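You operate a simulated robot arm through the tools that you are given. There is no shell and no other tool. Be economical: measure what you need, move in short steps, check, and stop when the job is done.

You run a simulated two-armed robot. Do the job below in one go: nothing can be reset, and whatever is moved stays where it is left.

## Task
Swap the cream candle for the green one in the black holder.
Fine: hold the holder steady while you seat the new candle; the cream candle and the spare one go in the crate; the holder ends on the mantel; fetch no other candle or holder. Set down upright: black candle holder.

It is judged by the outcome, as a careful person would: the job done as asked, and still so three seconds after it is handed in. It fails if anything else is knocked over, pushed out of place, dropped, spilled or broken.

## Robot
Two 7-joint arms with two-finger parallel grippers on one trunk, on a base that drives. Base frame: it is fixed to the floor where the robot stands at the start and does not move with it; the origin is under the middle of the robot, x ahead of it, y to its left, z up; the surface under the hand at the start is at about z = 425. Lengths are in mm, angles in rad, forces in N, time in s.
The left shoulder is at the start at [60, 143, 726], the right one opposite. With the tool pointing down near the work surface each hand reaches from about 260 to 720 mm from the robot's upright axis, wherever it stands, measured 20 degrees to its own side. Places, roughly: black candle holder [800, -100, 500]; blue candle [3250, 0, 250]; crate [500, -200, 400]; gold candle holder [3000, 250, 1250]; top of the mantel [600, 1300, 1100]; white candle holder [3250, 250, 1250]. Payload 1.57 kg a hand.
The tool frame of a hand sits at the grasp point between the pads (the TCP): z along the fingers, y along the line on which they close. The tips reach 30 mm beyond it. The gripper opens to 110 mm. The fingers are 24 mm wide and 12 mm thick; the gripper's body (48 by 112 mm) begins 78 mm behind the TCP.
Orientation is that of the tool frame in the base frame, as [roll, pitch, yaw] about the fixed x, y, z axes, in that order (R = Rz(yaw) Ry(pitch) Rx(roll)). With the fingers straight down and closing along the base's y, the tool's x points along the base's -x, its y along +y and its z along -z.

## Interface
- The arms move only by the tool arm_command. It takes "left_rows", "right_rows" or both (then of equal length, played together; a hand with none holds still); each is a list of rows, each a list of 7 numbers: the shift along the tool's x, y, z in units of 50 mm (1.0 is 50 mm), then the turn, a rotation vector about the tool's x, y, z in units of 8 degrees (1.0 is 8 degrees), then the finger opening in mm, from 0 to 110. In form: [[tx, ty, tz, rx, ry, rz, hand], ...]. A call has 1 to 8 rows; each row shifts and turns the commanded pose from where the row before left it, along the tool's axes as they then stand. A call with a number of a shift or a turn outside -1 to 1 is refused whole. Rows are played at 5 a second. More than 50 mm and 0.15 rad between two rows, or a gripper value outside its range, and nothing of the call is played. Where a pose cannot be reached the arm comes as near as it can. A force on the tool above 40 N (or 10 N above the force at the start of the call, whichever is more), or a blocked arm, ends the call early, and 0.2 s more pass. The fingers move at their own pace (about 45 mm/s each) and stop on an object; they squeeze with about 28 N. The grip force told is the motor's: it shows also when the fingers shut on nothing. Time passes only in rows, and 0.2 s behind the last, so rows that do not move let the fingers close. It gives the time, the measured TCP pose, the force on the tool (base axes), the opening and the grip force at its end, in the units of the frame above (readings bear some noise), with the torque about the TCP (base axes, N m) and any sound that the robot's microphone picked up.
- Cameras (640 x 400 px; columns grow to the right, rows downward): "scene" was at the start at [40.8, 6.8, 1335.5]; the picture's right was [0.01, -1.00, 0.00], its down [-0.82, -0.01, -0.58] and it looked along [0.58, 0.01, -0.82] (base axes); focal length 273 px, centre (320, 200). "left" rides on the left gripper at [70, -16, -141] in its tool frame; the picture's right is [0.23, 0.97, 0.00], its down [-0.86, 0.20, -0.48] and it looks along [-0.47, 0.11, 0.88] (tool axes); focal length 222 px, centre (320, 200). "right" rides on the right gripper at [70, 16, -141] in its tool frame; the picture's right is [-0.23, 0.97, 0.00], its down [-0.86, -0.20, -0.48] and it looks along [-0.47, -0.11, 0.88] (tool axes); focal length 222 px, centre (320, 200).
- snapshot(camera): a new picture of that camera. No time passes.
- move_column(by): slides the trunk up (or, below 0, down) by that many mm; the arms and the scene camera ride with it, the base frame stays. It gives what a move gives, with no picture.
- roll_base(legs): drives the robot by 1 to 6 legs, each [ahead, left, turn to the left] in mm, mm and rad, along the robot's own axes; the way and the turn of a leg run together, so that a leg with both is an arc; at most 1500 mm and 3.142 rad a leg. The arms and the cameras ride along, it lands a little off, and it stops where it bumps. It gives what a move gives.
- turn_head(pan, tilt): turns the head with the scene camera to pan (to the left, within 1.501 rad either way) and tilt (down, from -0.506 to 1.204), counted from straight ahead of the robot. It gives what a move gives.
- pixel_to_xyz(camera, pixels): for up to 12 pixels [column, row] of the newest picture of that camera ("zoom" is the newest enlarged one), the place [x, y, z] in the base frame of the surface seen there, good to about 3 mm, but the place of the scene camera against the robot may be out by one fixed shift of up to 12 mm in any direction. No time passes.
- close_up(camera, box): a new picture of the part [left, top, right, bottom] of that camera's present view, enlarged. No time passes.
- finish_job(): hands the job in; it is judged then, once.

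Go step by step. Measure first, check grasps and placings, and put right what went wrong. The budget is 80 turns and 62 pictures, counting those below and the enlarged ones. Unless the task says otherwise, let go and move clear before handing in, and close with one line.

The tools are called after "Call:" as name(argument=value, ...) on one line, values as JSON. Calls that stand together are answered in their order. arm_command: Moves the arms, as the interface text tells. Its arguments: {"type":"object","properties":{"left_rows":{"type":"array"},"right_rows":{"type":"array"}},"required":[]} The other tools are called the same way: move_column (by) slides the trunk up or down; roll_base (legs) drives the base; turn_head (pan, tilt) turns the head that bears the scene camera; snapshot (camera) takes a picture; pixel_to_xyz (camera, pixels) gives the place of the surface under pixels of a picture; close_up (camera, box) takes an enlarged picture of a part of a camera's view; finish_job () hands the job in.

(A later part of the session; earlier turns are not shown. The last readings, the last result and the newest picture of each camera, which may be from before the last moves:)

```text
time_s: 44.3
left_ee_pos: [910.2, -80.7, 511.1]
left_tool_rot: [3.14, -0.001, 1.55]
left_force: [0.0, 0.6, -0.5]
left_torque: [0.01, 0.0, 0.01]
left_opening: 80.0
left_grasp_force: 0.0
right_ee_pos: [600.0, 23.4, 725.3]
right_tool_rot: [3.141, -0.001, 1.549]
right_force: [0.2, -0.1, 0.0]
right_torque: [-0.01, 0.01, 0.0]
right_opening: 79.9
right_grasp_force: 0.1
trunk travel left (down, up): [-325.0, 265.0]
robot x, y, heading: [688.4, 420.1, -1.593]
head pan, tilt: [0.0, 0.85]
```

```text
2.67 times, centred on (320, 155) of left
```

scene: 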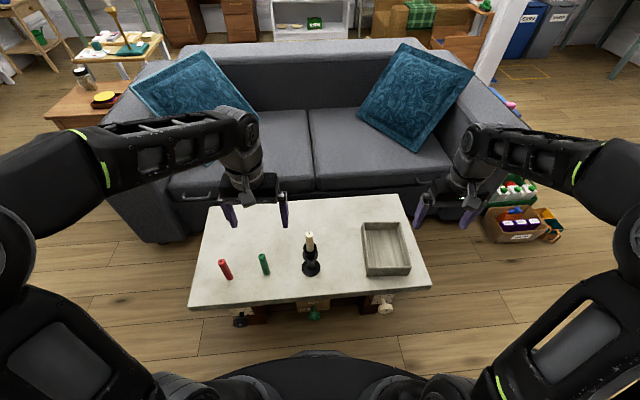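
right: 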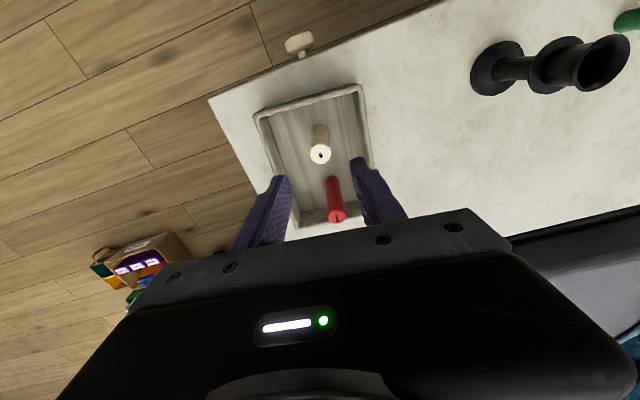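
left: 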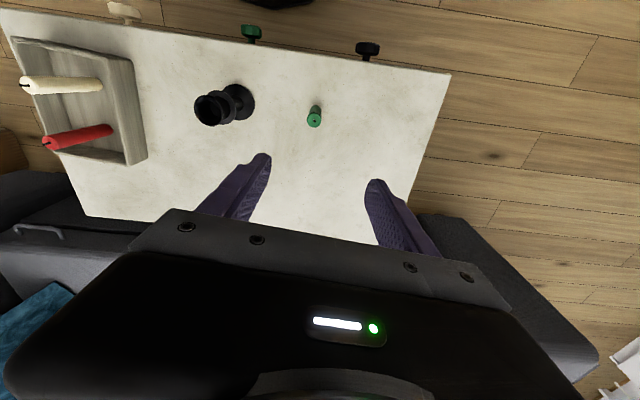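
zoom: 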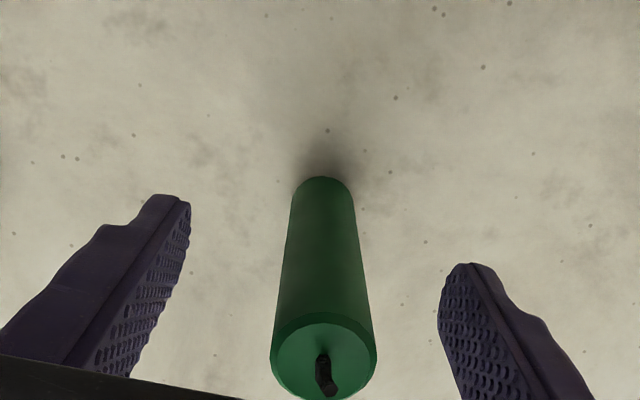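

Green is centred between the pads, ~4 mm off along the pad width. I correct, close and lift while the right hand tilts 60° forward for a side grip of the stem.

Call:
arm_command(left_rows=[[-0.06, 0, 0, 0, 0, 0, 60], [0, 0, 0, 0, 0, 0, 30], [0, 0, 0, 0, 0, 0, 10], [0, 0, 0, 0, 0, 0, 10], [0, 0, 0, 0, 0, 0, 10], [0, 0, -0.3, 0, 0, 0, 10], [0, 0, -0.9, 0, 0, 0, 10], [0, 0, -0.9, 0, 0, 0, 10]], right_rows=[[0, 0, 0, 0, -0.9375, 0, 80], [0, 0, 0, 0, -0.9375, 0, 80], [0, 0, 0, 0, -0.9375, 0, 80], [0, 0, 0, 0, -0.9375, 0, 80], [0, 0, 0, 0, -0.9375, 0, 80], [0, 0, 0, 0, -0.9375, 0, 80], [0, 0, 0, 0, -0.9375, 0, 80], [0, 0, 0, 0, -0.9375, 0, 80]])

Call:
snapshot(camera="scene")

```text
time_s: 46.1
left_ee_pos: [910.0, -84.4, 617.6]
left_tool_rot: [3.142, -0.001, 1.549]
left_force: [0.0, -0.8, -0.2]
left_torque: [0.02, 0.0, -0.01]
left_opening: 22.9
left_grasp_force: 27.8
right_ee_pos: [644.7, -35.8, 733.4]
right_tool_rot: [3.139, 1.048, 1.547]
right_force: [-0.5, -0.9, -0.9]
right_torque: [0.0, 0.03, 0.01]
right_opening: 80.1
right_grasp_force: 0.0
right hand out of reach, approached as far as the arm can: row 5, 6, 7, 8
trunk travel left (down, up): [-325.0, 265.0]
robot x, y, heading: [687.5, 423.6, -1.598]
head pan, tilt: [0.0, 0.85]
```

```text
34 pictures are left
```

scene: 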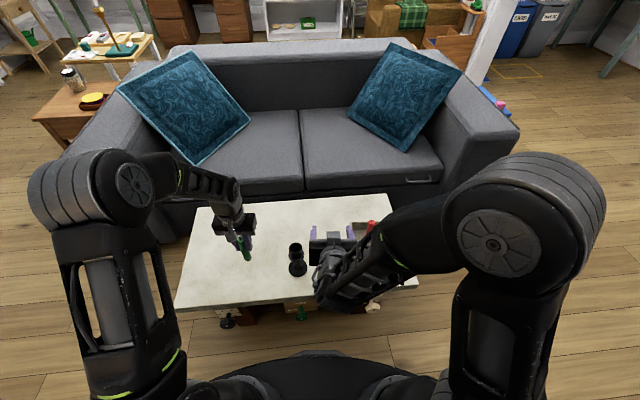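

Green is held (22.9 mm). The right hand tilted 60° but was pushed forward by its reach limit, so I'll come down vertically with open fingers straddling the holder; first I stage above it at z≈660.

Call:
arm_command(left_rows=[[0, 0.4, -0.6, 0, 0, 0, 10], [0, 0.4, -0.6, 0, 0, 0, 10], [0, 0.2, -0.6, 0, 0, 0, 10], [0, 0, 0, 0, 0, 0, 10], [0, 0, 0, 0, 0, 0, 10]], right_rows=[[0.175, 0.547, 0.427, 0, 0, 0, 105], [0.175, 0.547, 0.427, 0, 0, 0, 105], [0.175, 0.547, 0.427, 0, 0, 0, 105], [0.175, 0.547, 0.427, 0, 0, 0, 105], [0, 0, 0, 0, 0, 0, 105]])

Call:
snapshot(camera="right")

Call:
snapshot(camera="scene")

```text
time_s: 47.3
left_ee_pos: [961.3, -83.2, 708.4]
left_tool_rot: [-3.14, -0.001, 1.548]
left_force: [-0.4, 0.4, -0.3]
left_torque: [-0.03, 0.03, 0.03]
left_opening: 22.4
left_grasp_force: 27.7
right_ee_pos: [751.0, -95.5, 659.0]
right_tool_rot: [3.139, 1.047, 1.548]
right_force: [0.1, -0.1, -0.2]
right_torque: [0.01, -0.03, 0.04]
right_opening: 105.0
right_grasp_force: 0.1
trunk travel left (down, up): [-325.0, 265.0]
robot x, y, heading: [685.6, 422.3, -1.597]
head pan, tilt: [0.0, 0.85]
```

```text
33 pictures are left
```

right: 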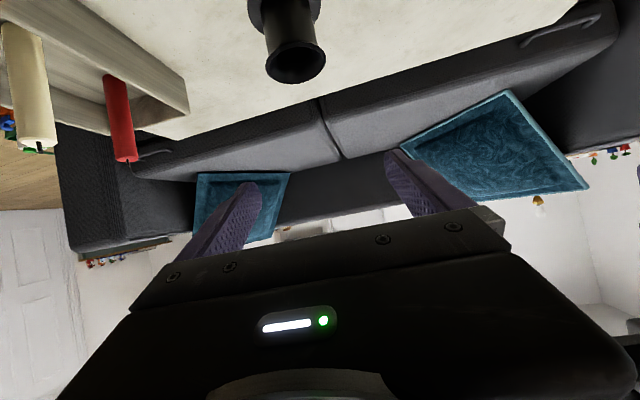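

```text
32 pictures are left
```

scene: 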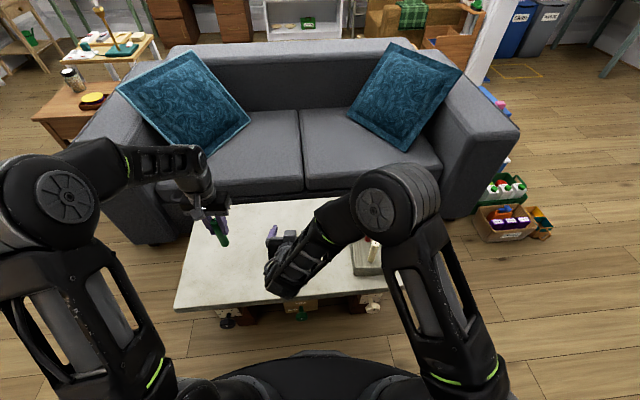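

In the right view the cup rim spans (265–327, 45–82). I measure it for fine alignment.

Call:
pixel_to_xyz(camera="right", pixels=[[295, 82], [268, 62], [325, 60], [292, 40], [290, 15], [295, 65], [263, 8], [322, 4]])

Call:
close_up(camera="right", box=[220, 0, 380, 100])

```text
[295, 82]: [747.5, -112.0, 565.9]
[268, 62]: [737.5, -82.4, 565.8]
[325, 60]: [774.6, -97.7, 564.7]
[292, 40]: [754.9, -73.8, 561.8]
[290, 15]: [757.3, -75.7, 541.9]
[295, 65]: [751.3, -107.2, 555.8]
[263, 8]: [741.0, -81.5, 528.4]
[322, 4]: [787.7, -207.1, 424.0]
```

```text
4.00 times, centred on (300, 50) of right
```

zoom: 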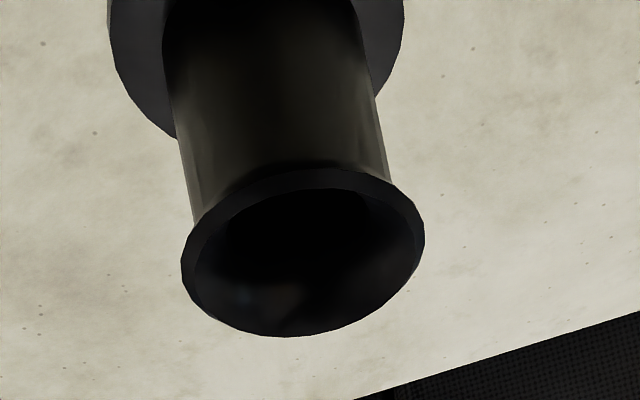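

Rim centre ≈ (755,-93), z≈565. I shift +3.5 mm in x and descend straight down to stem height z≈480 with the fingers open.

Call:
arm_command(right_rows=[[0, 0.07, 0, 0, 0, 0, 105], [0.62, 0, 0.358, 0, 0, 0, 105], [0.62, 0, 0.358, 0, 0, 0, 105], [0.62, 0, 0.358, 0, 0, 0, 105], [0.62, 0, 0.358, 0, 0, 0, 105], [0.62, 0, 0.358, 0, 0, 0, 105]])

Call:
snapshot(camera="right")

Call:
snapshot(camera="left")

```text
time_s: 48.7
left_ee_pos: [961.5, -83.1, 708.1]
left_tool_rot: [-3.141, 0.0, 1.55]
left_force: [-0.5, 0.7, -0.6]
left_torque: [-0.01, 0.02, -0.02]
left_opening: 22.3
left_grasp_force: 28.4
right_ee_pos: [754.2, -98.1, 480.6]
right_tool_rot: [3.141, 1.048, 1.547]
right_force: [0.1, -0.2, 0.1]
right_torque: [0.01, 0.0, 0.0]
right_opening: 105.0
right_grasp_force: 0.1
trunk travel left (down, up): [-325.0, 265.0]
robot x, y, heading: [685.0, 420.4, -1.593]
head pan, tilt: [0.0, 0.85]
```

```text
30 pictures are left
```

right: 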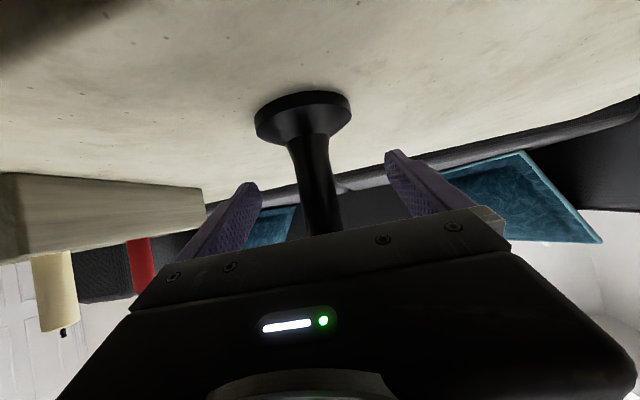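

```text
29 pictures are left
```

left: 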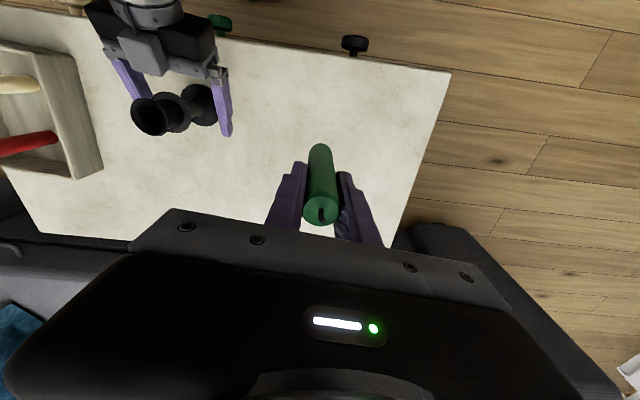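

The fingers straddle the stem, which sits centred at (318,195). I close on it.

Call:
arm_command(right_rows=[[0, 0, 0, 0, 0, 0, 80], [0, 0, 0, 0, 0, 0, 60], [0, 0, 0, 0, 0, 0, 40], [0, 0, 0, 0, 0, 0, 25], [0, 0, 0, 0, 0, 0, 10], [0, 0, 0, 0, 0, 0, 10], [0, 0, 0, 0, 0, 0, 10]])

Call:
close_up(camera="left", box=[60, 40, 300, 190])

Call:
pixel_to_xyz(camera="left", pixels=[[133, 115], [167, 120], [150, 98], [148, 134], [150, 116], [170, 100], [205, 95]])

```text
time_s: 50.3
left_ee_pos: [961.2, -83.6, 707.6]
left_tool_rot: [-3.14, 0.0, 1.546]
left_force: [0.1, -0.1, -0.5]
left_torque: [-0.02, 0.01, 0.0]
left_opening: 22.5
left_grasp_force: 28.1
right_ee_pos: [754.2, -98.6, 481.7]
right_tool_rot: [-3.14, 1.048, 1.548]
right_force: [-2.6, -0.7, 0.0]
right_torque: [-0.07, -0.02, -0.05]
right_opening: 27.6
right_grasp_force: 28.2
trunk travel left (down, up): [-325.0, 265.0]
robot x, y, heading: [688.0, 422.5, -1.593]
head pan, tilt: [0.0, 0.85]
```

```text
2.67 times, centred on (180, 115) of left
```

zoom: 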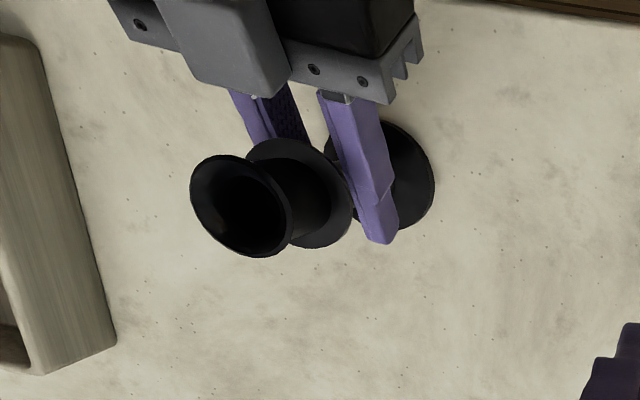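

```text
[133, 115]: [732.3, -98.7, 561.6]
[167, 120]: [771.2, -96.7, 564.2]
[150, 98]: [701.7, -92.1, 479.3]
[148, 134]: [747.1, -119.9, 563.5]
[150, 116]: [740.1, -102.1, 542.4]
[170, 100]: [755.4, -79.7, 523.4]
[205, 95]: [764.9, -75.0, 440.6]
```

The stem is gripped at 27.6 mm and the holder is upright. I bring green over the cup at (752,-98) and check from above.

Call:
arm_command(left_rows=[[-0.074, -0.83, 0, 0, 0, 0, 10], [-0.074, -0.83, 0, 0, 0, 0, 10], [-0.074, -0.83, 0, 0, 0, 0, 10], [-0.074, -0.83, 0, 0, 0, 0, 10], [-0.074, -0.83, 0, 0, 0, 0, 10], [0, 0, 0, 0, 0, 0, 10]])

Call:
close_up(camera="left", box=[200, 60, 440, 210])

Call:
close_up(camera="scene", box=[220, 160, 400, 280])

```text
time_s: 51.7
left_ee_pos: [752.4, -99.1, 707.1]
left_tool_rot: [-3.14, 0.001, 1.547]
left_force: [-0.4, 0.3, 0.3]
left_torque: [-0.04, -0.03, -0.01]
left_opening: 22.7
left_grasp_force: 27.8
right_ee_pos: [754.7, -97.2, 481.4]
right_tool_rot: [3.139, 1.047, 1.549]
right_force: [-0.6, -0.3, 0.2]
right_torque: [-0.06, 0.03, -0.04]
right_opening: 27.2
right_grasp_force: 28.0
trunk travel left (down, up): [-325.0, 265.0]
robot x, y, heading: [684.0, 423.0, -1.597]
head pan, tilt: [0.0, 0.85]
```

```text
2.67 times, centred on (320, 135) of left
```

zoom: 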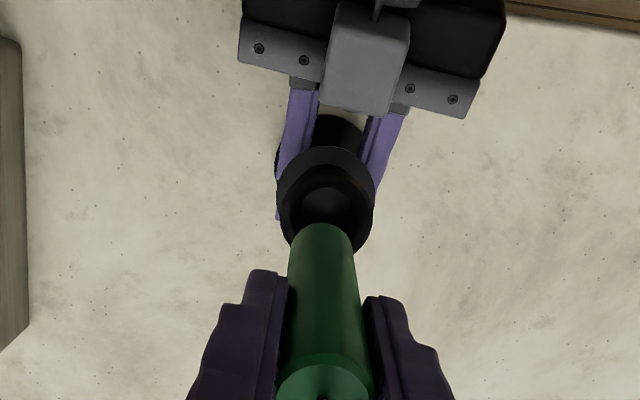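

```text
3.33 times, centred on (310, 220) of scene
```

zoom: 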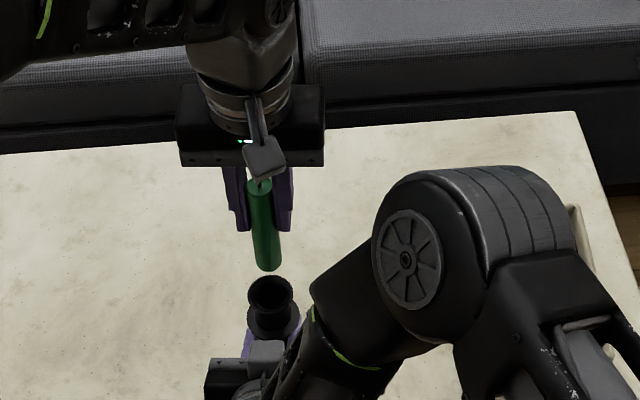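

I measure the cup rim from directly above, with the left camera zoom.

Call:
close_up(camera="left", box=[280, 100, 376, 160])

Call:
pixel_to_xyz(camera="zoom", pixels=[[162, 160], [170, 200], [400, 200], [408, 160], [285, 130], [200, 250], [365, 250], [285, 108], [285, 180], [260, 200], [280, 260], [285, 340]])

```text
6.67 times, centred on (328, 130) of left
```

zoom: 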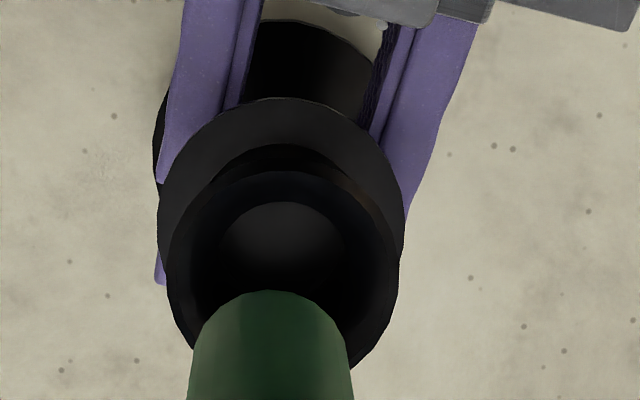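

```text
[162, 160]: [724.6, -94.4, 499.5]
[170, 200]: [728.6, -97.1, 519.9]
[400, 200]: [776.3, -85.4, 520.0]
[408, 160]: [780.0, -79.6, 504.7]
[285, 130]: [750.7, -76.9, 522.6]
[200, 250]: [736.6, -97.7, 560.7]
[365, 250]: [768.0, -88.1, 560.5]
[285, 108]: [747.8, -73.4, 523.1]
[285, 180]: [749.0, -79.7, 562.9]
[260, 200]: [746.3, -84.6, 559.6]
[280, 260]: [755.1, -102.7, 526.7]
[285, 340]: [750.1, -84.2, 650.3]
```

Line-of-sight geometry: socket centre is ~2.5 mm to +x and ~3 mm farther from the robot than green's axis. I correct and lower until green's bottom is just above the rim.

Call:
arm_command(left_rows=[[-0.065, 0.05, 0, 0, 0, 0, 10], [0, 0, 0.5, 0, 0, 0, 10], [0, 0, 0.4, 0, 0, 0, 10], [0, 0, 0, 0, 0, 0, 10]])

Call:
close_up(camera="left", box=[272, 100, 368, 160])

Call:
close_up(camera="scene", box=[270, 200, 334, 240])

```text
time_s: 52.7
left_ee_pos: [756.1, -101.6, 662.1]
left_tool_rot: [-3.14, 0.0, 1.548]
left_force: [-0.1, -0.3, -0.4]
left_torque: [0.0, -0.01, 0.01]
left_opening: 22.6
left_grasp_force: 28.0
right_ee_pos: [754.0, -97.9, 480.6]
right_tool_rot: [3.141, 1.047, 1.547]
right_force: [0.2, 1.4, -0.3]
right_torque: [0.03, -0.18, 0.0]
right_opening: 27.3
right_grasp_force: 27.8
trunk travel left (down, up): [-325.0, 265.0]
robot x, y, heading: [686.4, 420.2, -1.596]
head pan, tilt: [0.0, 0.85]
```

```text
6.67 times, centred on (320, 130) of left
```

zoom: 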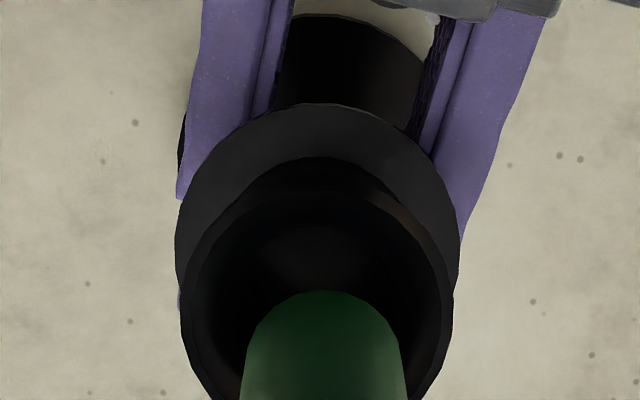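

```text
10.00 times, centred on (302, 220) of scene
```

zoom: 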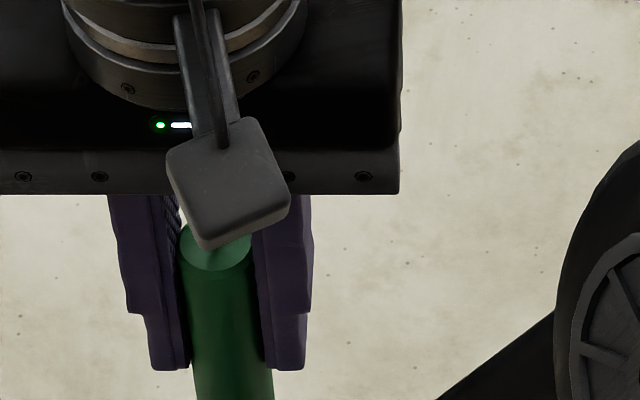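

Green is now within ~1.5 mm of the cup centre (candle 325 vs rim 316 in zoom). I make a 1 mm tweak and insert slowly, watching the force.

Call:
arm_command(left_rows=[[0.02, -0.02, 0.1, 0, 0, 0, 10], [0, 0, 0.2, 0, 0, 0, 10], [0, 0, 0.15, 0, 0, 0, 10], [0, 0, 0.15, 0, 0, 0, 10]])

```text
time_s: 53.8
left_ee_pos: [752.2, -103.1, 638.9]
left_tool_rot: [-3.139, 0.007, 1.546]
left_force: [-0.2, 3.4, 9.4]
left_torque: [0.24, -0.05, 0.05]
left_opening: 22.6
left_grasp_force: 28.0
right_ee_pos: [754.1, -98.3, 480.3]
right_tool_rot: [3.141, 1.047, 1.547]
right_force: [-2.0, 3.9, 6.7]
right_torque: [0.26, 0.06, -0.15]
right_opening: 27.3
right_grasp_force: 28.2
trunk travel left (down, up): [-325.0, 265.0]
robot x, y, heading: [683.9, 419.3, -1.594]
head pan, tilt: [0.0, 0.85]
stopped in row 4 (left hand): the force on the tool passed its limit at 48 N (the readings are from after the stop); the commanded pose is now the measured one
```

It stopped on the cup's inner flare at bottom z≈553, with the wall pushing the candle toward +y. I back up 6 mm, shift 2.5 mm toward +y and look.

Call:
arm_command(left_rows=[[0, 0, -0.12, 0, 0, 0, 10], [0.05, 0, 0, 0, 0, 0, 10], [0, 0, 0, 0, 0, 0, 10]])

Call:
close_up(camera="left", box=[272, 100, 368, 160])

```text
time_s: 54.6
left_ee_pos: [754.4, -100.3, 643.9]
left_tool_rot: [-3.137, 0.005, 1.549]
left_force: [0.5, -0.8, -0.5]
left_torque: [-0.01, 0.0, -0.04]
left_opening: 22.2
left_grasp_force: 28.5
right_ee_pos: [754.9, -98.3, 482.3]
right_tool_rot: [3.139, 1.046, 1.546]
right_force: [-0.3, 3.8, 10.7]
right_torque: [-0.13, 0.12, -0.09]
right_opening: 27.3
right_grasp_force: 28.3
trunk travel left (down, up): [-325.0, 265.0]
robot x, y, heading: [682.5, 421.7, -1.59]
head pan, tilt: [0.0, 0.85]
```

```text
6.67 times, centred on (320, 130) of left
```

zoom: 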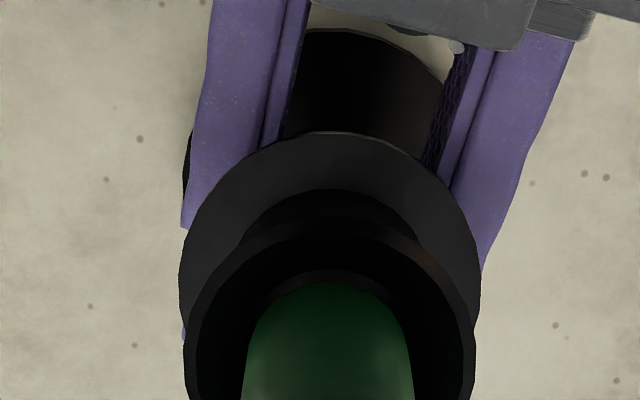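

Rim and candle are now aligned in x (329 vs 328) and the socket mouth appears concentric within ~1 mm. I try inserting again in small steps.

Call:
arm_command(left_rows=[[-0.02, 0, 0, 0, 0, 0, 10], [0, 0, 0.08, 0, 0, 0, 10], [0, 0, 0.06, 0, 0, 0, 10], [0, 0, 0.06, 0, 0, 0, 10], [0, 0, 0.06, 0, 0, 0, 10]])

```text
time_s: 55.6
left_ee_pos: [753.1, -103.0, 639.0]
left_tool_rot: [-3.138, 0.01, 1.548]
left_force: [3.9, 4.2, 12.0]
left_torque: [0.35, -0.19, -0.03]
left_opening: 22.3
left_grasp_force: 28.2
right_ee_pos: [754.5, -97.5, 481.0]
right_tool_rot: [3.14, 1.044, 1.544]
right_force: [-1.9, 4.0, 6.9]
right_torque: [0.3, -0.25, -0.04]
right_opening: 27.3
right_grasp_force: 28.2
trunk travel left (down, up): [-325.0, 265.0]
robot x, y, heading: [686.0, 420.7, -1.594]
head pan, tilt: [0.0, 0.85]
stopped in row 5 (left hand): the force on the tool passed its limit at 45 N (the readings are from after the stop); the commanded pose is now the measured one
```

Stopped again at the mouth, with force toward +x and +y. I back up 5 mm, shift +3.5 mm y and +1.5 mm x relative to here, and try again gently.

Call:
arm_command(left_rows=[[0, 0, -0.1, 0, 0, 0, 10], [0.07, 0.03, 0, 0, 0, 0, 10], [0, 0, 0, 0, 0, 0, 10], [0, 0, 0.06, 0, 0, 0, 10], [0, 0, 0.05, 0, 0, 0, 10], [0, 0, 0.05, 0, 0, 0, 10]])

Call:
close_up(camera="left", box=[272, 100, 368, 160])

```text
time_s: 57.1
left_ee_pos: [755.0, -99.8, 638.2]
left_tool_rot: [-3.135, 0.014, 1.548]
left_force: [2.8, 2.0, 10.9]
left_torque: [0.3, -0.23, -0.02]
left_opening: 22.5
left_grasp_force: 28.1
right_ee_pos: [753.7, -99.2, 479.8]
right_tool_rot: [3.14, 1.045, 1.544]
right_force: [-1.8, 5.9, 9.7]
right_torque: [0.6, 0.19, -0.12]
right_opening: 27.2
right_grasp_force: 27.3
trunk travel left (down, up): [-325.0, 265.0]
robot x, y, heading: [688.5, 423.8, -1.595]
head pan, tilt: [0.0, 0.85]
stopped in row 6 (left hand): the force on the tool passed its limit at 43 N (the readings are from after the stop); the commanded pose is now the measured one
```

```text
6.67 times, centred on (320, 130) of left
```

zoom: 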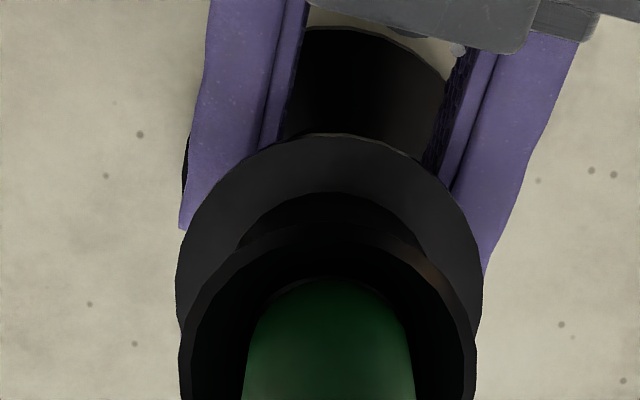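

Blocked again at the same depth. I lift 8 mm, remove the small accumulated tilt, and look closely into the cup and from the scene camera.

Call:
arm_command(left_rows=[[0, 0, -0.16, 0, 0, 0, 10], [0, 0, 0, 0.05, -0.1, 0, 10], [0, 0, 0, 0, 0, 0, 10]])

Call:
close_up(camera="left", box=[288, 120, 352, 160])

Call:
close_up(camera="scene", box=[262, 200, 342, 250])

```text
time_s: 57.9
left_ee_pos: [753.7, -100.0, 645.5]
left_tool_rot: [-3.128, 0.029, 1.547]
left_force: [0.9, -0.8, 0.1]
left_torque: [-0.01, -0.04, -0.01]
left_opening: 22.7
left_grasp_force: 28.1
right_ee_pos: [753.0, -99.4, 481.0]
right_tool_rot: [3.139, 1.047, 1.544]
right_force: [-0.6, 4.3, 13.4]
right_torque: [-0.11, 0.29, -0.06]
right_opening: 27.4
right_grasp_force: 28.0
trunk travel left (down, up): [-325.0, 265.0]
robot x, y, heading: [684.4, 422.6, -1.596]
head pan, tilt: [0.0, 0.85]
```

```text
10.00 times, centred on (320, 140) of left
```

zoom: 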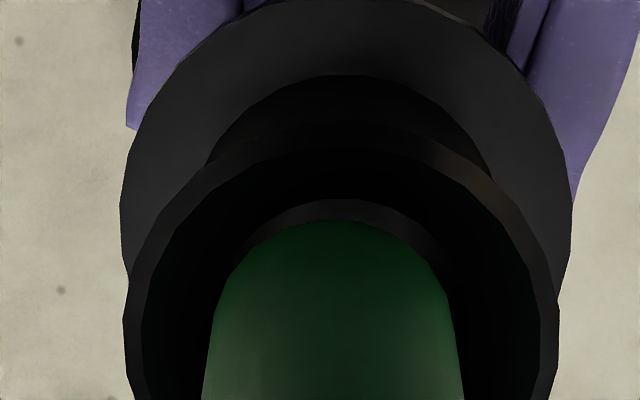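

```text
8.00 times, centred on (302, 225) of scene
```

zoom: 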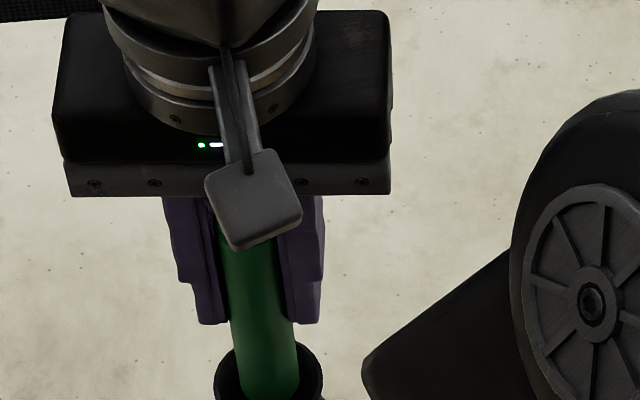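

My tilt fix went the wrong way (pitch 0.029). I undo it fully, and combining vision and contact torque the hole lies at about (754.3,-103.2); I shift there and look.

Call:
arm_command(left_rows=[[0, 0, 0, -0.1, 0.2, 0, 10], [-0.064, 0.012, 0, 0, 0, 0, 10], [0, 0, 0, 0, 0, 0, 10]])

Call:
close_up(camera="left", box=[288, 120, 352, 160])

```text
time_s: 58.7
left_ee_pos: [754.0, -104.1, 646.4]
left_tool_rot: [3.14, -0.001, 1.548]
left_force: [0.3, 0.2, -0.7]
left_torque: [-0.02, 0.01, 0.02]
left_opening: 22.6
left_grasp_force: 28.5
right_ee_pos: [753.7, -98.4, 479.8]
right_tool_rot: [3.139, 1.046, 1.546]
right_force: [0.9, 1.3, 16.5]
right_torque: [-0.07, 0.42, -0.1]
right_opening: 27.4
right_grasp_force: 28.1
trunk travel left (down, up): [-325.0, 265.0]
robot x, y, heading: [689.1, 422.8, -1.591]
head pan, tilt: [0.0, 0.85]
```

```text
10.00 times, centred on (320, 140) of left
```

zoom: 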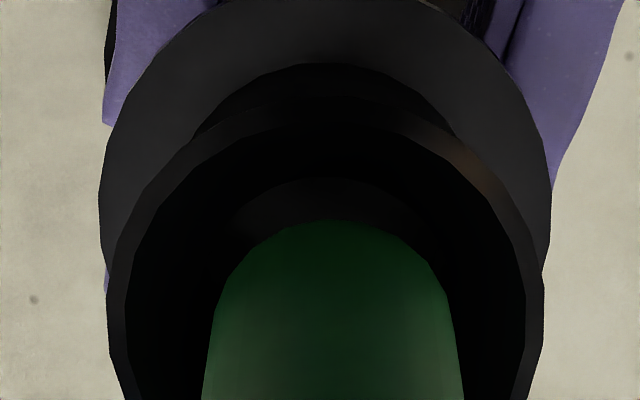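

Relative to rim and throat arcs the candle is now ~1 mm too far +x and ~2 mm too far −y. I correct that and push gently in ~1.5 mm steps.

Call:
arm_command(left_rows=[[0.038, -0.018, 0, 0, 0, 0, 10], [0, 0, 0.06, 0, 0, 0, 10], [0, 0, 0.06, 0, 0, 0, 10], [0, 0, 0.04, 0, 0, 0, 10], [0, 0, 0.03, 0, 0, 0, 10], [0, 0, 0.03, 0, 0, 0, 10]])

Call:
close_up(camera="left", box=[288, 120, 352, 160])

```text
time_s: 60.1
left_ee_pos: [753.4, -103.8, 635.4]
left_tool_rot: [-3.141, 0.006, 1.551]
left_force: [1.8, -1.3, 25.0]
left_torque: [0.28, -0.07, 0.0]
left_opening: 22.9
left_grasp_force: 27.7
right_ee_pos: [754.4, -98.7, 479.4]
right_tool_rot: [3.139, 1.046, 1.545]
right_force: [2.7, -7.0, 7.6]
right_torque: [-0.44, 0.08, -0.08]
right_opening: 27.4
right_grasp_force: 28.0
trunk travel left (down, up): [-325.0, 265.0]
robot x, y, heading: [684.0, 423.4, -1.598]
head pan, tilt: [0.0, 0.85]
```

```text
10.00 times, centred on (320, 140) of left
```

zoom: 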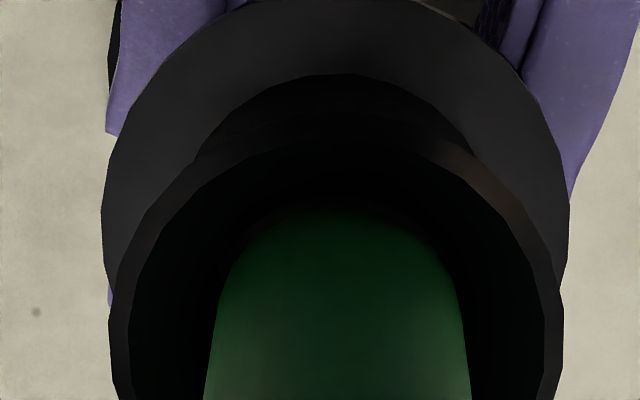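

It went ~3.5 mm deeper with 25 N load; the push deflects the hand ~1.6 mm toward −y. I unload by 5 mm and look at how the candle sits relative to the throat.

Call:
arm_command(left_rows=[[0, 0, -0.1, 0, 0, 0, 10], [0, 0, 0, 0, 0, 0, 10]])

Call:
close_up(camera="left", box=[288, 120, 352, 160])

Call:
close_up(camera="left", box=[240, 80, 400, 230])

```text
time_s: 60.7
left_ee_pos: [754.4, -103.2, 639.0]
left_tool_rot: [3.141, -0.002, 1.547]
left_force: [-0.8, -8.8, -4.5]
left_torque: [-0.76, 0.2, 0.04]
left_opening: 22.7
left_grasp_force: 27.6
right_ee_pos: [753.9, -99.6, 478.4]
right_tool_rot: [3.139, 1.045, 1.546]
right_force: [2.4, 4.9, 19.4]
right_torque: [-0.18, 0.26, -0.08]
right_opening: 27.1
right_grasp_force: 27.5
trunk travel left (down, up): [-325.0, 265.0]
robot x, y, heading: [682.0, 425.2, -1.592]
head pan, tilt: [0.0, 0.85]
```

```text
10.00 times, centred on (320, 140) of left
```

zoom: 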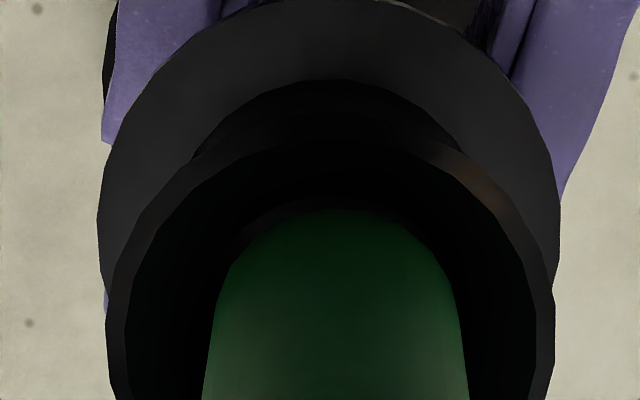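

```text
2.67 times, centred on (320, 155) of left
```

zoom: 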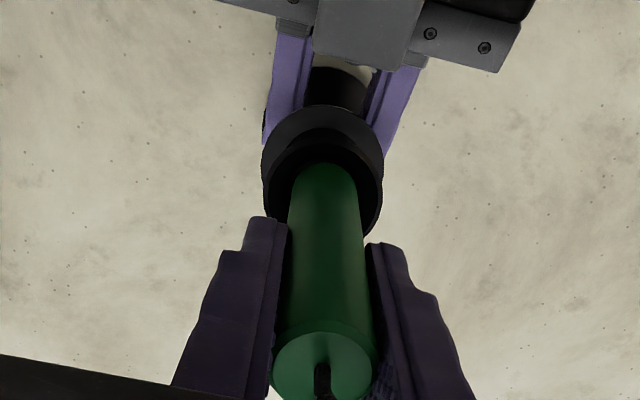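

Now Fy = −8.8 N with matching torque means the candle's end is engaged in the hole and pressed toward −y. I relax 1.5 mm to −y and read forces before pushing.

Call:
arm_command(left_rows=[[-0.03, 0, 0, 0, 0, 0, 10], [0, 0, 0, 0, 0, 0, 10]])

```text
time_s: 61.3
left_ee_pos: [753.9, -103.1, 637.5]
left_tool_rot: [3.139, -0.002, 1.549]
left_force: [0.1, 0.4, 0.1]
left_torque: [-0.08, 0.11, 0.01]
left_opening: 22.7
left_grasp_force: 28.0
right_ee_pos: [754.1, -98.7, 478.5]
right_tool_rot: [3.139, 1.042, 1.545]
right_force: [5.1, 2.0, 11.2]
right_torque: [0.47, 0.05, -0.17]
right_opening: 27.1
right_grasp_force: 28.2
trunk travel left (down, up): [-325.0, 265.0]
robot x, y, heading: [685.4, 424.9, -1.596]
head pan, tilt: [0.0, 0.85]
```

Forces are relaxed to near zero. I push down again in small steps.

Call:
arm_command(left_rows=[[0, 0, 0.05, 0, 0, 0, 10], [0, 0, 0.05, 0, 0, 0, 10], [0, 0, 0.05, 0, 0, 0, 10], [0, 0, 0.05, 0, 0, 0, 10], [0, 0, 0.05, 0, 0, 0, 10]])

```text
time_s: 62.5
left_ee_pos: [754.0, -102.6, 626.5]
left_tool_rot: [-3.142, 0.001, 1.548]
left_force: [-2.9, -5.1, 1.7]
left_torque: [-0.37, 0.2, 0.04]
left_opening: 22.6
left_grasp_force: 28.0
right_ee_pos: [753.3, -99.0, 478.6]
right_tool_rot: [-3.141, 1.042, 1.547]
right_force: [-0.2, 6.8, 3.8]
right_torque: [-0.21, 0.19, 0.04]
right_opening: 27.2
right_grasp_force: 28.6
trunk travel left (down, up): [-325.0, 265.0]
robot x, y, heading: [685.8, 423.4, -1.587]
head pan, tilt: [0.0, 0.85]
```

It is sliding in (z 626.5, low force). I continue the last ~15 mm with a slight lateral relaxation.

Call:
arm_command(left_rows=[[-0.015, -0.008, 0.06, 0, 0, 0, 10], [0, 0, 0.06, 0, 0, 0, 10], [0, 0, 0.06, 0, 0, 0, 10], [0, 0, 0.05, 0, 0, 0, 10], [0, 0, 0.04, 0, 0, 0, 10], [0, 0, 0.03, 0, 0, 0, 10]])

Call:
close_up(camera="left", box=[240, 80, 400, 230])

```text
time_s: 63.9
left_ee_pos: [754.6, -104.1, 611.9]
left_tool_rot: [3.141, 0.001, 1.553]
left_force: [0.2, -5.9, 0.2]
left_torque: [-0.4, 0.06, -0.01]
left_opening: 22.5
left_grasp_force: 27.6
right_ee_pos: [753.5, -99.3, 478.0]
right_tool_rot: [3.14, 1.04, 1.545]
right_force: [0.0, 5.3, -0.2]
right_torque: [-0.33, 0.06, 0.0]
right_opening: 26.9
right_grasp_force: 27.4
trunk travel left (down, up): [-325.0, 265.0]
robot x, y, heading: [686.7, 423.2, -1.597]
head pan, tilt: [0.0, 0.85]
```

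```text
2.67 times, centred on (320, 155) of left
```

zoom: 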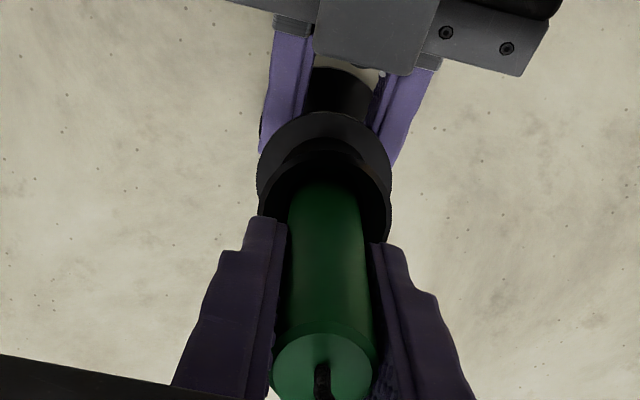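

Nearly seated (z 612, no vertical load yet). I go on in 1 mm steps until the socket floor is felt.

Call:
arm_command(left_rows=[[-0.015, 0, 0.02, 0, 0, 0, 10], [0, 0, 0.02, 0, 0, 0, 10], [0, 0, 0.02, 0, 0, 0, 10], [0, 0, 0.02, 0, 0, 0, 10]])

```text
time_s: 64.9
left_ee_pos: [754.4, -105.0, 608.6]
left_tool_rot: [-3.141, -0.003, 1.547]
left_force: [-0.2, -1.6, 0.9]
left_torque: [-0.23, 0.04, -0.01]
left_opening: 22.4
left_grasp_force: 27.6
right_ee_pos: [753.6, -100.3, 479.1]
right_tool_rot: [3.139, 1.045, 1.545]
right_force: [0.7, 2.2, -0.3]
right_torque: [0.02, 0.06, 0.01]
right_opening: 27.0
right_grasp_force: 28.1
trunk travel left (down, up): [-325.0, 265.0]
robot x, y, heading: [684.4, 427.4, -1.595]
head pan, tilt: [0.0, 0.85]
```

No floor contact yet (the candle likely slipped up a few mm in the grip earlier). I go a further 5 mm at most, keeping the fingertips above the rim.

Call:
arm_command(left_rows=[[0, 0, 0.02, 0, 0, 0, 10], [0, 0, 0.02, 0, 0, 0, 10], [0, 0, 0.02, 0, 0, 0, 10], [0, 0, 0.02, 0, 0, 0, 10], [0, 0, 0.02, 0, 0, 0, 10]])

Call:
snapshot(camera="left")

Call:
pixel_to_xyz(camera="left", pixels=[[320, 212], [315, 208], [326, 208], [320, 195], [320, 170], [306, 125], [320, 135], [340, 125]])

```text
time_s: 66.1
left_ee_pos: [753.5, -105.9, 603.7]
left_tool_rot: [-3.14, 0.0, 1.548]
left_force: [-0.5, 3.7, 25.7]
left_torque: [0.06, -0.05, 0.04]
left_opening: 23.0
left_grasp_force: 28.2
right_ee_pos: [753.0, -100.8, 479.1]
right_tool_rot: [3.14, 1.044, 1.545]
right_force: [-0.2, -8.1, -8.6]
right_torque: [0.21, 0.11, -0.23]
right_opening: 27.0
right_grasp_force: 27.9
trunk travel left (down, up): [-325.0, 265.0]
robot x, y, heading: [689.9, 421.3, -1.591]
head pan, tilt: [0.0, 0.85]
```

```text
13 pictures are left
```

left: 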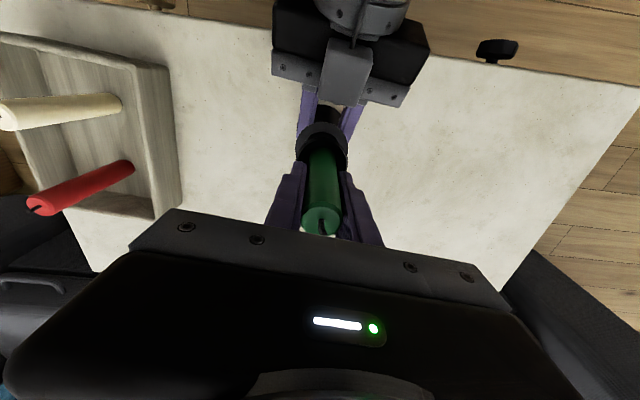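

```text
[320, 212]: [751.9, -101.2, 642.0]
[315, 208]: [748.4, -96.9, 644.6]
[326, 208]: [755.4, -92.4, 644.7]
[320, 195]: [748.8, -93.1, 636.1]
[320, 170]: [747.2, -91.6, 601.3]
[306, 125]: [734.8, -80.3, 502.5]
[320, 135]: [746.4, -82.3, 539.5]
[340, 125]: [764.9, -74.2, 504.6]
```

Floor contact (25.7 N) and green's top at z≈643, the same as the cream candle had: it is fully seated. I ease off, release green and raise the left hand clear.

Call:
arm_command(left_rows=[[0, 0, -0.03, 0, 0, 0, 10], [0, 0, 0, 0, 0, 0, 35], [0, 0, 0, 0, 0, 0, 50], [0, 0, 0, 0, 0, 0, 50], [0, 0, -0.5, 0, 0, 0, 50], [0, 0, -0.9, 0, 0, 0, 50], [0, 0, -0.9, 0, 0, 0, 50], [0, 0, -0.9, 0, 0, 0, 50]])

Call:
close_up(camera="left", box=[200, 20, 440, 170])

```text
time_s: 67.9
left_ee_pos: [752.3, -105.9, 765.7]
left_tool_rot: [3.141, -0.002, 1.548]
left_force: [-0.2, 0.2, -0.3]
left_torque: [0.03, 0.01, -0.02]
left_opening: 50.1
left_grasp_force: 0.0
right_ee_pos: [754.1, -99.3, 479.5]
right_tool_rot: [3.14, 1.044, 1.545]
right_force: [0.3, 3.5, 4.6]
right_torque: [0.08, 0.11, -0.1]
right_opening: 26.9
right_grasp_force: 27.8
trunk travel left (down, up): [-325.0, 265.0]
robot x, y, heading: [684.3, 423.8, -1.592]
head pan, tilt: [0.0, 0.85]
```

```text
2.67 times, centred on (320, 95) of left
```

zoom: 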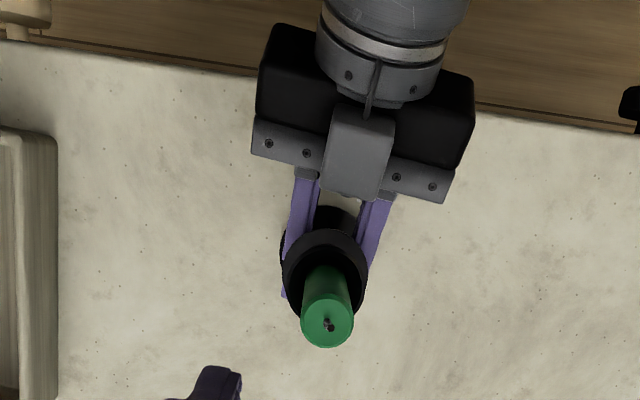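

Green sits centred and upright in the cup. I move the left hand aside (+x) and back toward the robot so it is out of the way for turning.

Call:
arm_command(left_rows=[[0, 0.92, -0.2, 0, 0, 0, 30], [0, 0.92, -0.2, 0, 0, 0, 10], [0, 0.92, 0, 0, 0, 0, 10], [0, 0.92, 0, 0, 0, 0, 10], [0.9, 0, 0, 0, 0, 0, 10], [0.9, 0, 0, 0, 0, 0, 10], [0.9, 0, 0, 0, 0, 0, 10], [0.9, 0, 0, 0, 0, 0, 10]])

Call:
arm_command(right_rows=[[-0.043, 0, -0.025, 0, 0, 0, 10], [-0.087, 0, -0.05, 0, 0, 0, 10], [-0.173, 0, -0.1, 0, 0, 0, 10], [-0.26, 0, -0.15, 0, 0, 0, 10]])

```text
time_s: 69.7
left_ee_pos: [942.3, 69.5, 786.4]
left_tool_rot: [3.141, -0.001, 1.549]
left_force: [-0.6, 0.4, 0.3]
left_torque: [-0.02, -0.02, 0.01]
left_opening: 10.0
left_grasp_force: 0.2
right_ee_pos: [753.8, -99.3, 480.8]
right_tool_rot: [3.139, 1.044, 1.544]
right_force: [-0.8, 4.7, 8.6]
right_torque: [0.0, -0.27, 0.1]
right_opening: 27.0
right_grasp_force: 28.0
trunk travel left (down, up): [-325.0, 265.0]
robot x, y, heading: [686.3, 422.0, -1.594]
head pan, tilt: [0.0, 0.85]
```

```text
time_s: 70.7
left_ee_pos: [942.9, 67.8, 786.0]
left_tool_rot: [3.141, -0.003, 1.548]
left_force: [0.8, 0.1, 0.6]
left_torque: [-0.01, 0.0, 0.02]
left_opening: 9.7
left_grasp_force: 0.0
right_ee_pos: [753.6, -99.7, 511.3]
right_tool_rot: [3.14, 1.04, 1.546]
right_force: [0.0, 0.1, -4.9]
right_torque: [-0.02, 0.0, 0.03]
right_opening: 27.2
right_grasp_force: 28.0
trunk travel left (down, up): [-325.0, 265.0]
robot x, y, heading: [684.4, 424.4, -1.593]
head pan, tilt: [0.0, 0.85]
```

The holder is lifted 30 mm (about 5 N). I check it hangs upright.

Call:
close_up(camera="scene", box=[230, 190, 390, 290])

```text
4.00 times, centred on (310, 240) of scene
```

zoom: 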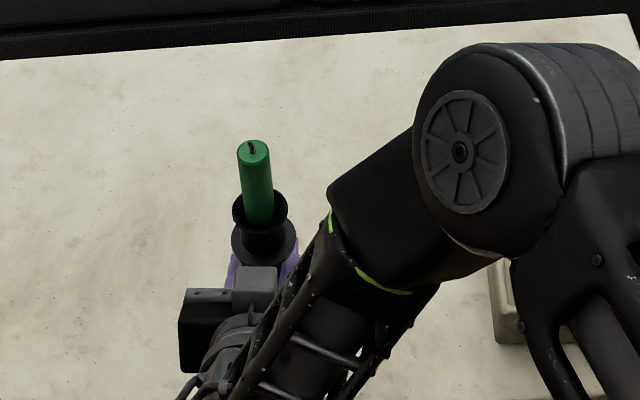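

It hangs upright. I raise the column fully, then the right arm further, before turning.

Call:
move_column(by=264)

Call:
arm_command(right_rows=[[-0.4, 0, -0.23, 0, 0, 0, 10], [-0.7, 0, -0.4, 0, 0, 0, 10], [-0.7, 0, -0.4, 0, 0, 0, 10], [-0.7, 0, -0.4, 0, 0, 0, 10], [-0.7, 0, -0.4, 0, 0, 0, 10], [-0.7, 0, -0.4, 0, 0, 0, 10], [-0.7, 0, -0.4, 0, 0, 0, 10], [-0.4, 0, -0.23, 0, 0, 0, 10]])

```text
time_s: 73.4
left_ee_pos: [942.0, 68.7, 1049.4]
left_tool_rot: [-3.141, -0.002, 1.548]
left_force: [-0.7, 0.3, 0.7]
left_torque: [-0.01, 0.0, 0.01]
left_opening: 10.2
left_grasp_force: 0.0
right_ee_pos: [754.0, -100.7, 775.9]
right_tool_rot: [3.141, 1.043, 1.544]
right_force: [-0.8, -0.5, -5.1]
right_torque: [-0.02, 0.02, 0.01]
right_opening: 27.1
right_grasp_force: 27.8
trunk travel left (down, up): [-589.0, 1.0]
robot x, y, heading: [686.7, 423.7, -1.594]
head pan, tilt: [0.0, 0.85]
```

```text
time_s: 75.2
left_ee_pos: [943.0, 69.0, 1050.0]
left_tool_rot: [3.14, -0.002, 1.548]
left_force: [0.4, -0.5, -0.2]
left_torque: [-0.01, 0.03, -0.03]
left_opening: 9.9
left_grasp_force: 0.1
right_ee_pos: [751.8, -100.4, 1062.0]
right_tool_rot: [3.14, 1.041, 1.546]
right_force: [0.1, 0.3, -5.5]
right_torque: [-0.03, 0.01, 0.0]
right_opening: 26.8
right_grasp_force: 28.2
trunk travel left (down, up): [-589.0, 1.0]
robot x, y, heading: [684.4, 421.1, -1.589]
head pan, tilt: [0.0, 0.85]
```

Still fine. I raise 140 mm more and turn right ~3.04 rad to face the mantel.

Call:
arm_command(right_rows=[[-0.6, 0, -0.346, 0, 0, 0, 10], [-0.7, 0, -0.4, 0, 0, 0, 10], [-0.7, 0, -0.4, 0, 0, 0, 10], [-0.4, 0, -0.23, 0, 0, 0, 10]])

Call:
roll_base(legs=[[0, 0, -3.039]])

Call:
turn_head(pan=0, tilt=0.6)

Call:
snapshot(camera="scene")

```text
time_s: 76.2
left_ee_pos: [941.9, 68.6, 1049.7]
left_tool_rot: [3.14, -0.003, 1.549]
left_force: [0.4, -1.0, 0.1]
left_torque: [0.0, 0.06, 0.01]
left_opening: 10.0
left_grasp_force: 0.0
right_ee_pos: [753.4, -102.3, 1201.8]
right_tool_rot: [3.14, 1.043, 1.547]
right_force: [-0.4, -0.2, -5.5]
right_torque: [0.02, 0.0, -0.01]
right_opening: 25.8
right_grasp_force: 26.4
trunk travel left (down, up): [-589.0, 1.0]
robot x, y, heading: [685.7, 421.4, -1.591]
head pan, tilt: [0.0, 0.85]
```

```text
time_s: 83.7
left_ee_pos: [402.3, 754.1, 1048.7]
left_tool_rot: [3.141, -0.001, -1.512]
left_force: [0.5, 0.0, 1.0]
left_torque: [0.0, 0.0, -0.01]
left_opening: 10.2
left_grasp_force: 0.1
right_ee_pos: [576.3, 939.8, 1201.6]
right_tool_rot: [3.14, 1.043, -1.518]
right_force: [0.4, -0.2, -5.5]
right_torque: [0.02, 0.02, 0.01]
right_opening: 25.8
right_grasp_force: 28.2
trunk travel left (down, up): [-589.0, 1.0]
robot x, y, heading: [684.8, 423.6, 1.627]
head pan, tilt: [0.0, 0.85]
```

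```text
time_s: 84.5
left_ee_pos: [400.9, 754.3, 1048.6]
left_tool_rot: [3.141, -0.003, -1.514]
left_force: [0.2, -0.3, -0.1]
left_torque: [0.02, -0.03, -0.04]
left_opening: 10.4
left_grasp_force: 0.1
right_ee_pos: [575.8, 940.6, 1201.2]
right_tool_rot: [3.141, 1.043, -1.515]
right_force: [-0.4, 0.0, -5.4]
right_torque: [0.0, -0.03, 0.02]
right_opening: 25.7
right_grasp_force: 28.1
trunk travel left (down, up): [-589.0, 1.0]
robot x, y, heading: [688.3, 420.5, 1.632]
head pan, tilt: [0.0, 0.6]
```

```text
10 pictures are left
```

scene: 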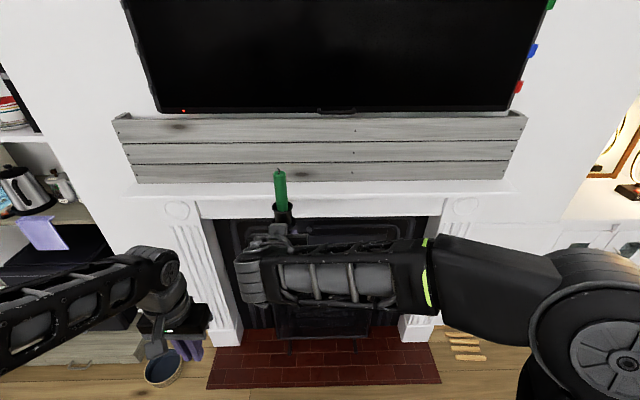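

The mantel ledge lies between the plank bottom (row ~182) and its front edge (row ~195). I measure the ledge and the held candle.

Call:
pixel_to_xyz(camera="scene", pixels=[[200, 195], [250, 195], [330, 193], [420, 193], [200, 187], [250, 186], [330, 186], [420, 185], [250, 178], [330, 178], [420, 176], [280, 190]])

Call:
close_up(camera="scene", box=[200, 150, 360, 250])

Call:
snapshot(camera="right")

```text
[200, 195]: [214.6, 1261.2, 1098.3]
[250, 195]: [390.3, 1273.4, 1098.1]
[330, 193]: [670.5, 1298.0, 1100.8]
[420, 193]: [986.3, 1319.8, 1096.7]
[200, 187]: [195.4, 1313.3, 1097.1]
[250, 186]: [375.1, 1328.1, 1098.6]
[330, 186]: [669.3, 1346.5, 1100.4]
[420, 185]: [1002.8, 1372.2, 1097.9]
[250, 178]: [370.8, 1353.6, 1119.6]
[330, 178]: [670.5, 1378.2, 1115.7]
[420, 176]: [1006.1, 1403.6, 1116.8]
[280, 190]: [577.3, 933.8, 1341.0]
```

```text
4.00 times, centred on (280, 200) of scene
```

zoom: 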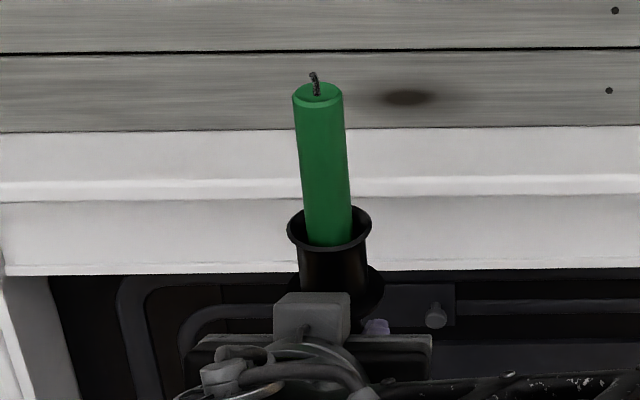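

```text
8 pictures are left
```

right: 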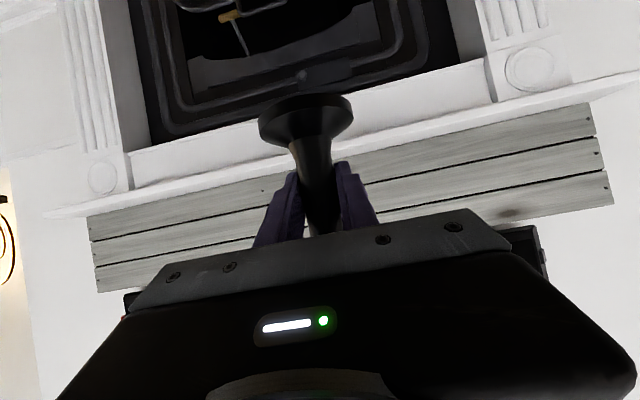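

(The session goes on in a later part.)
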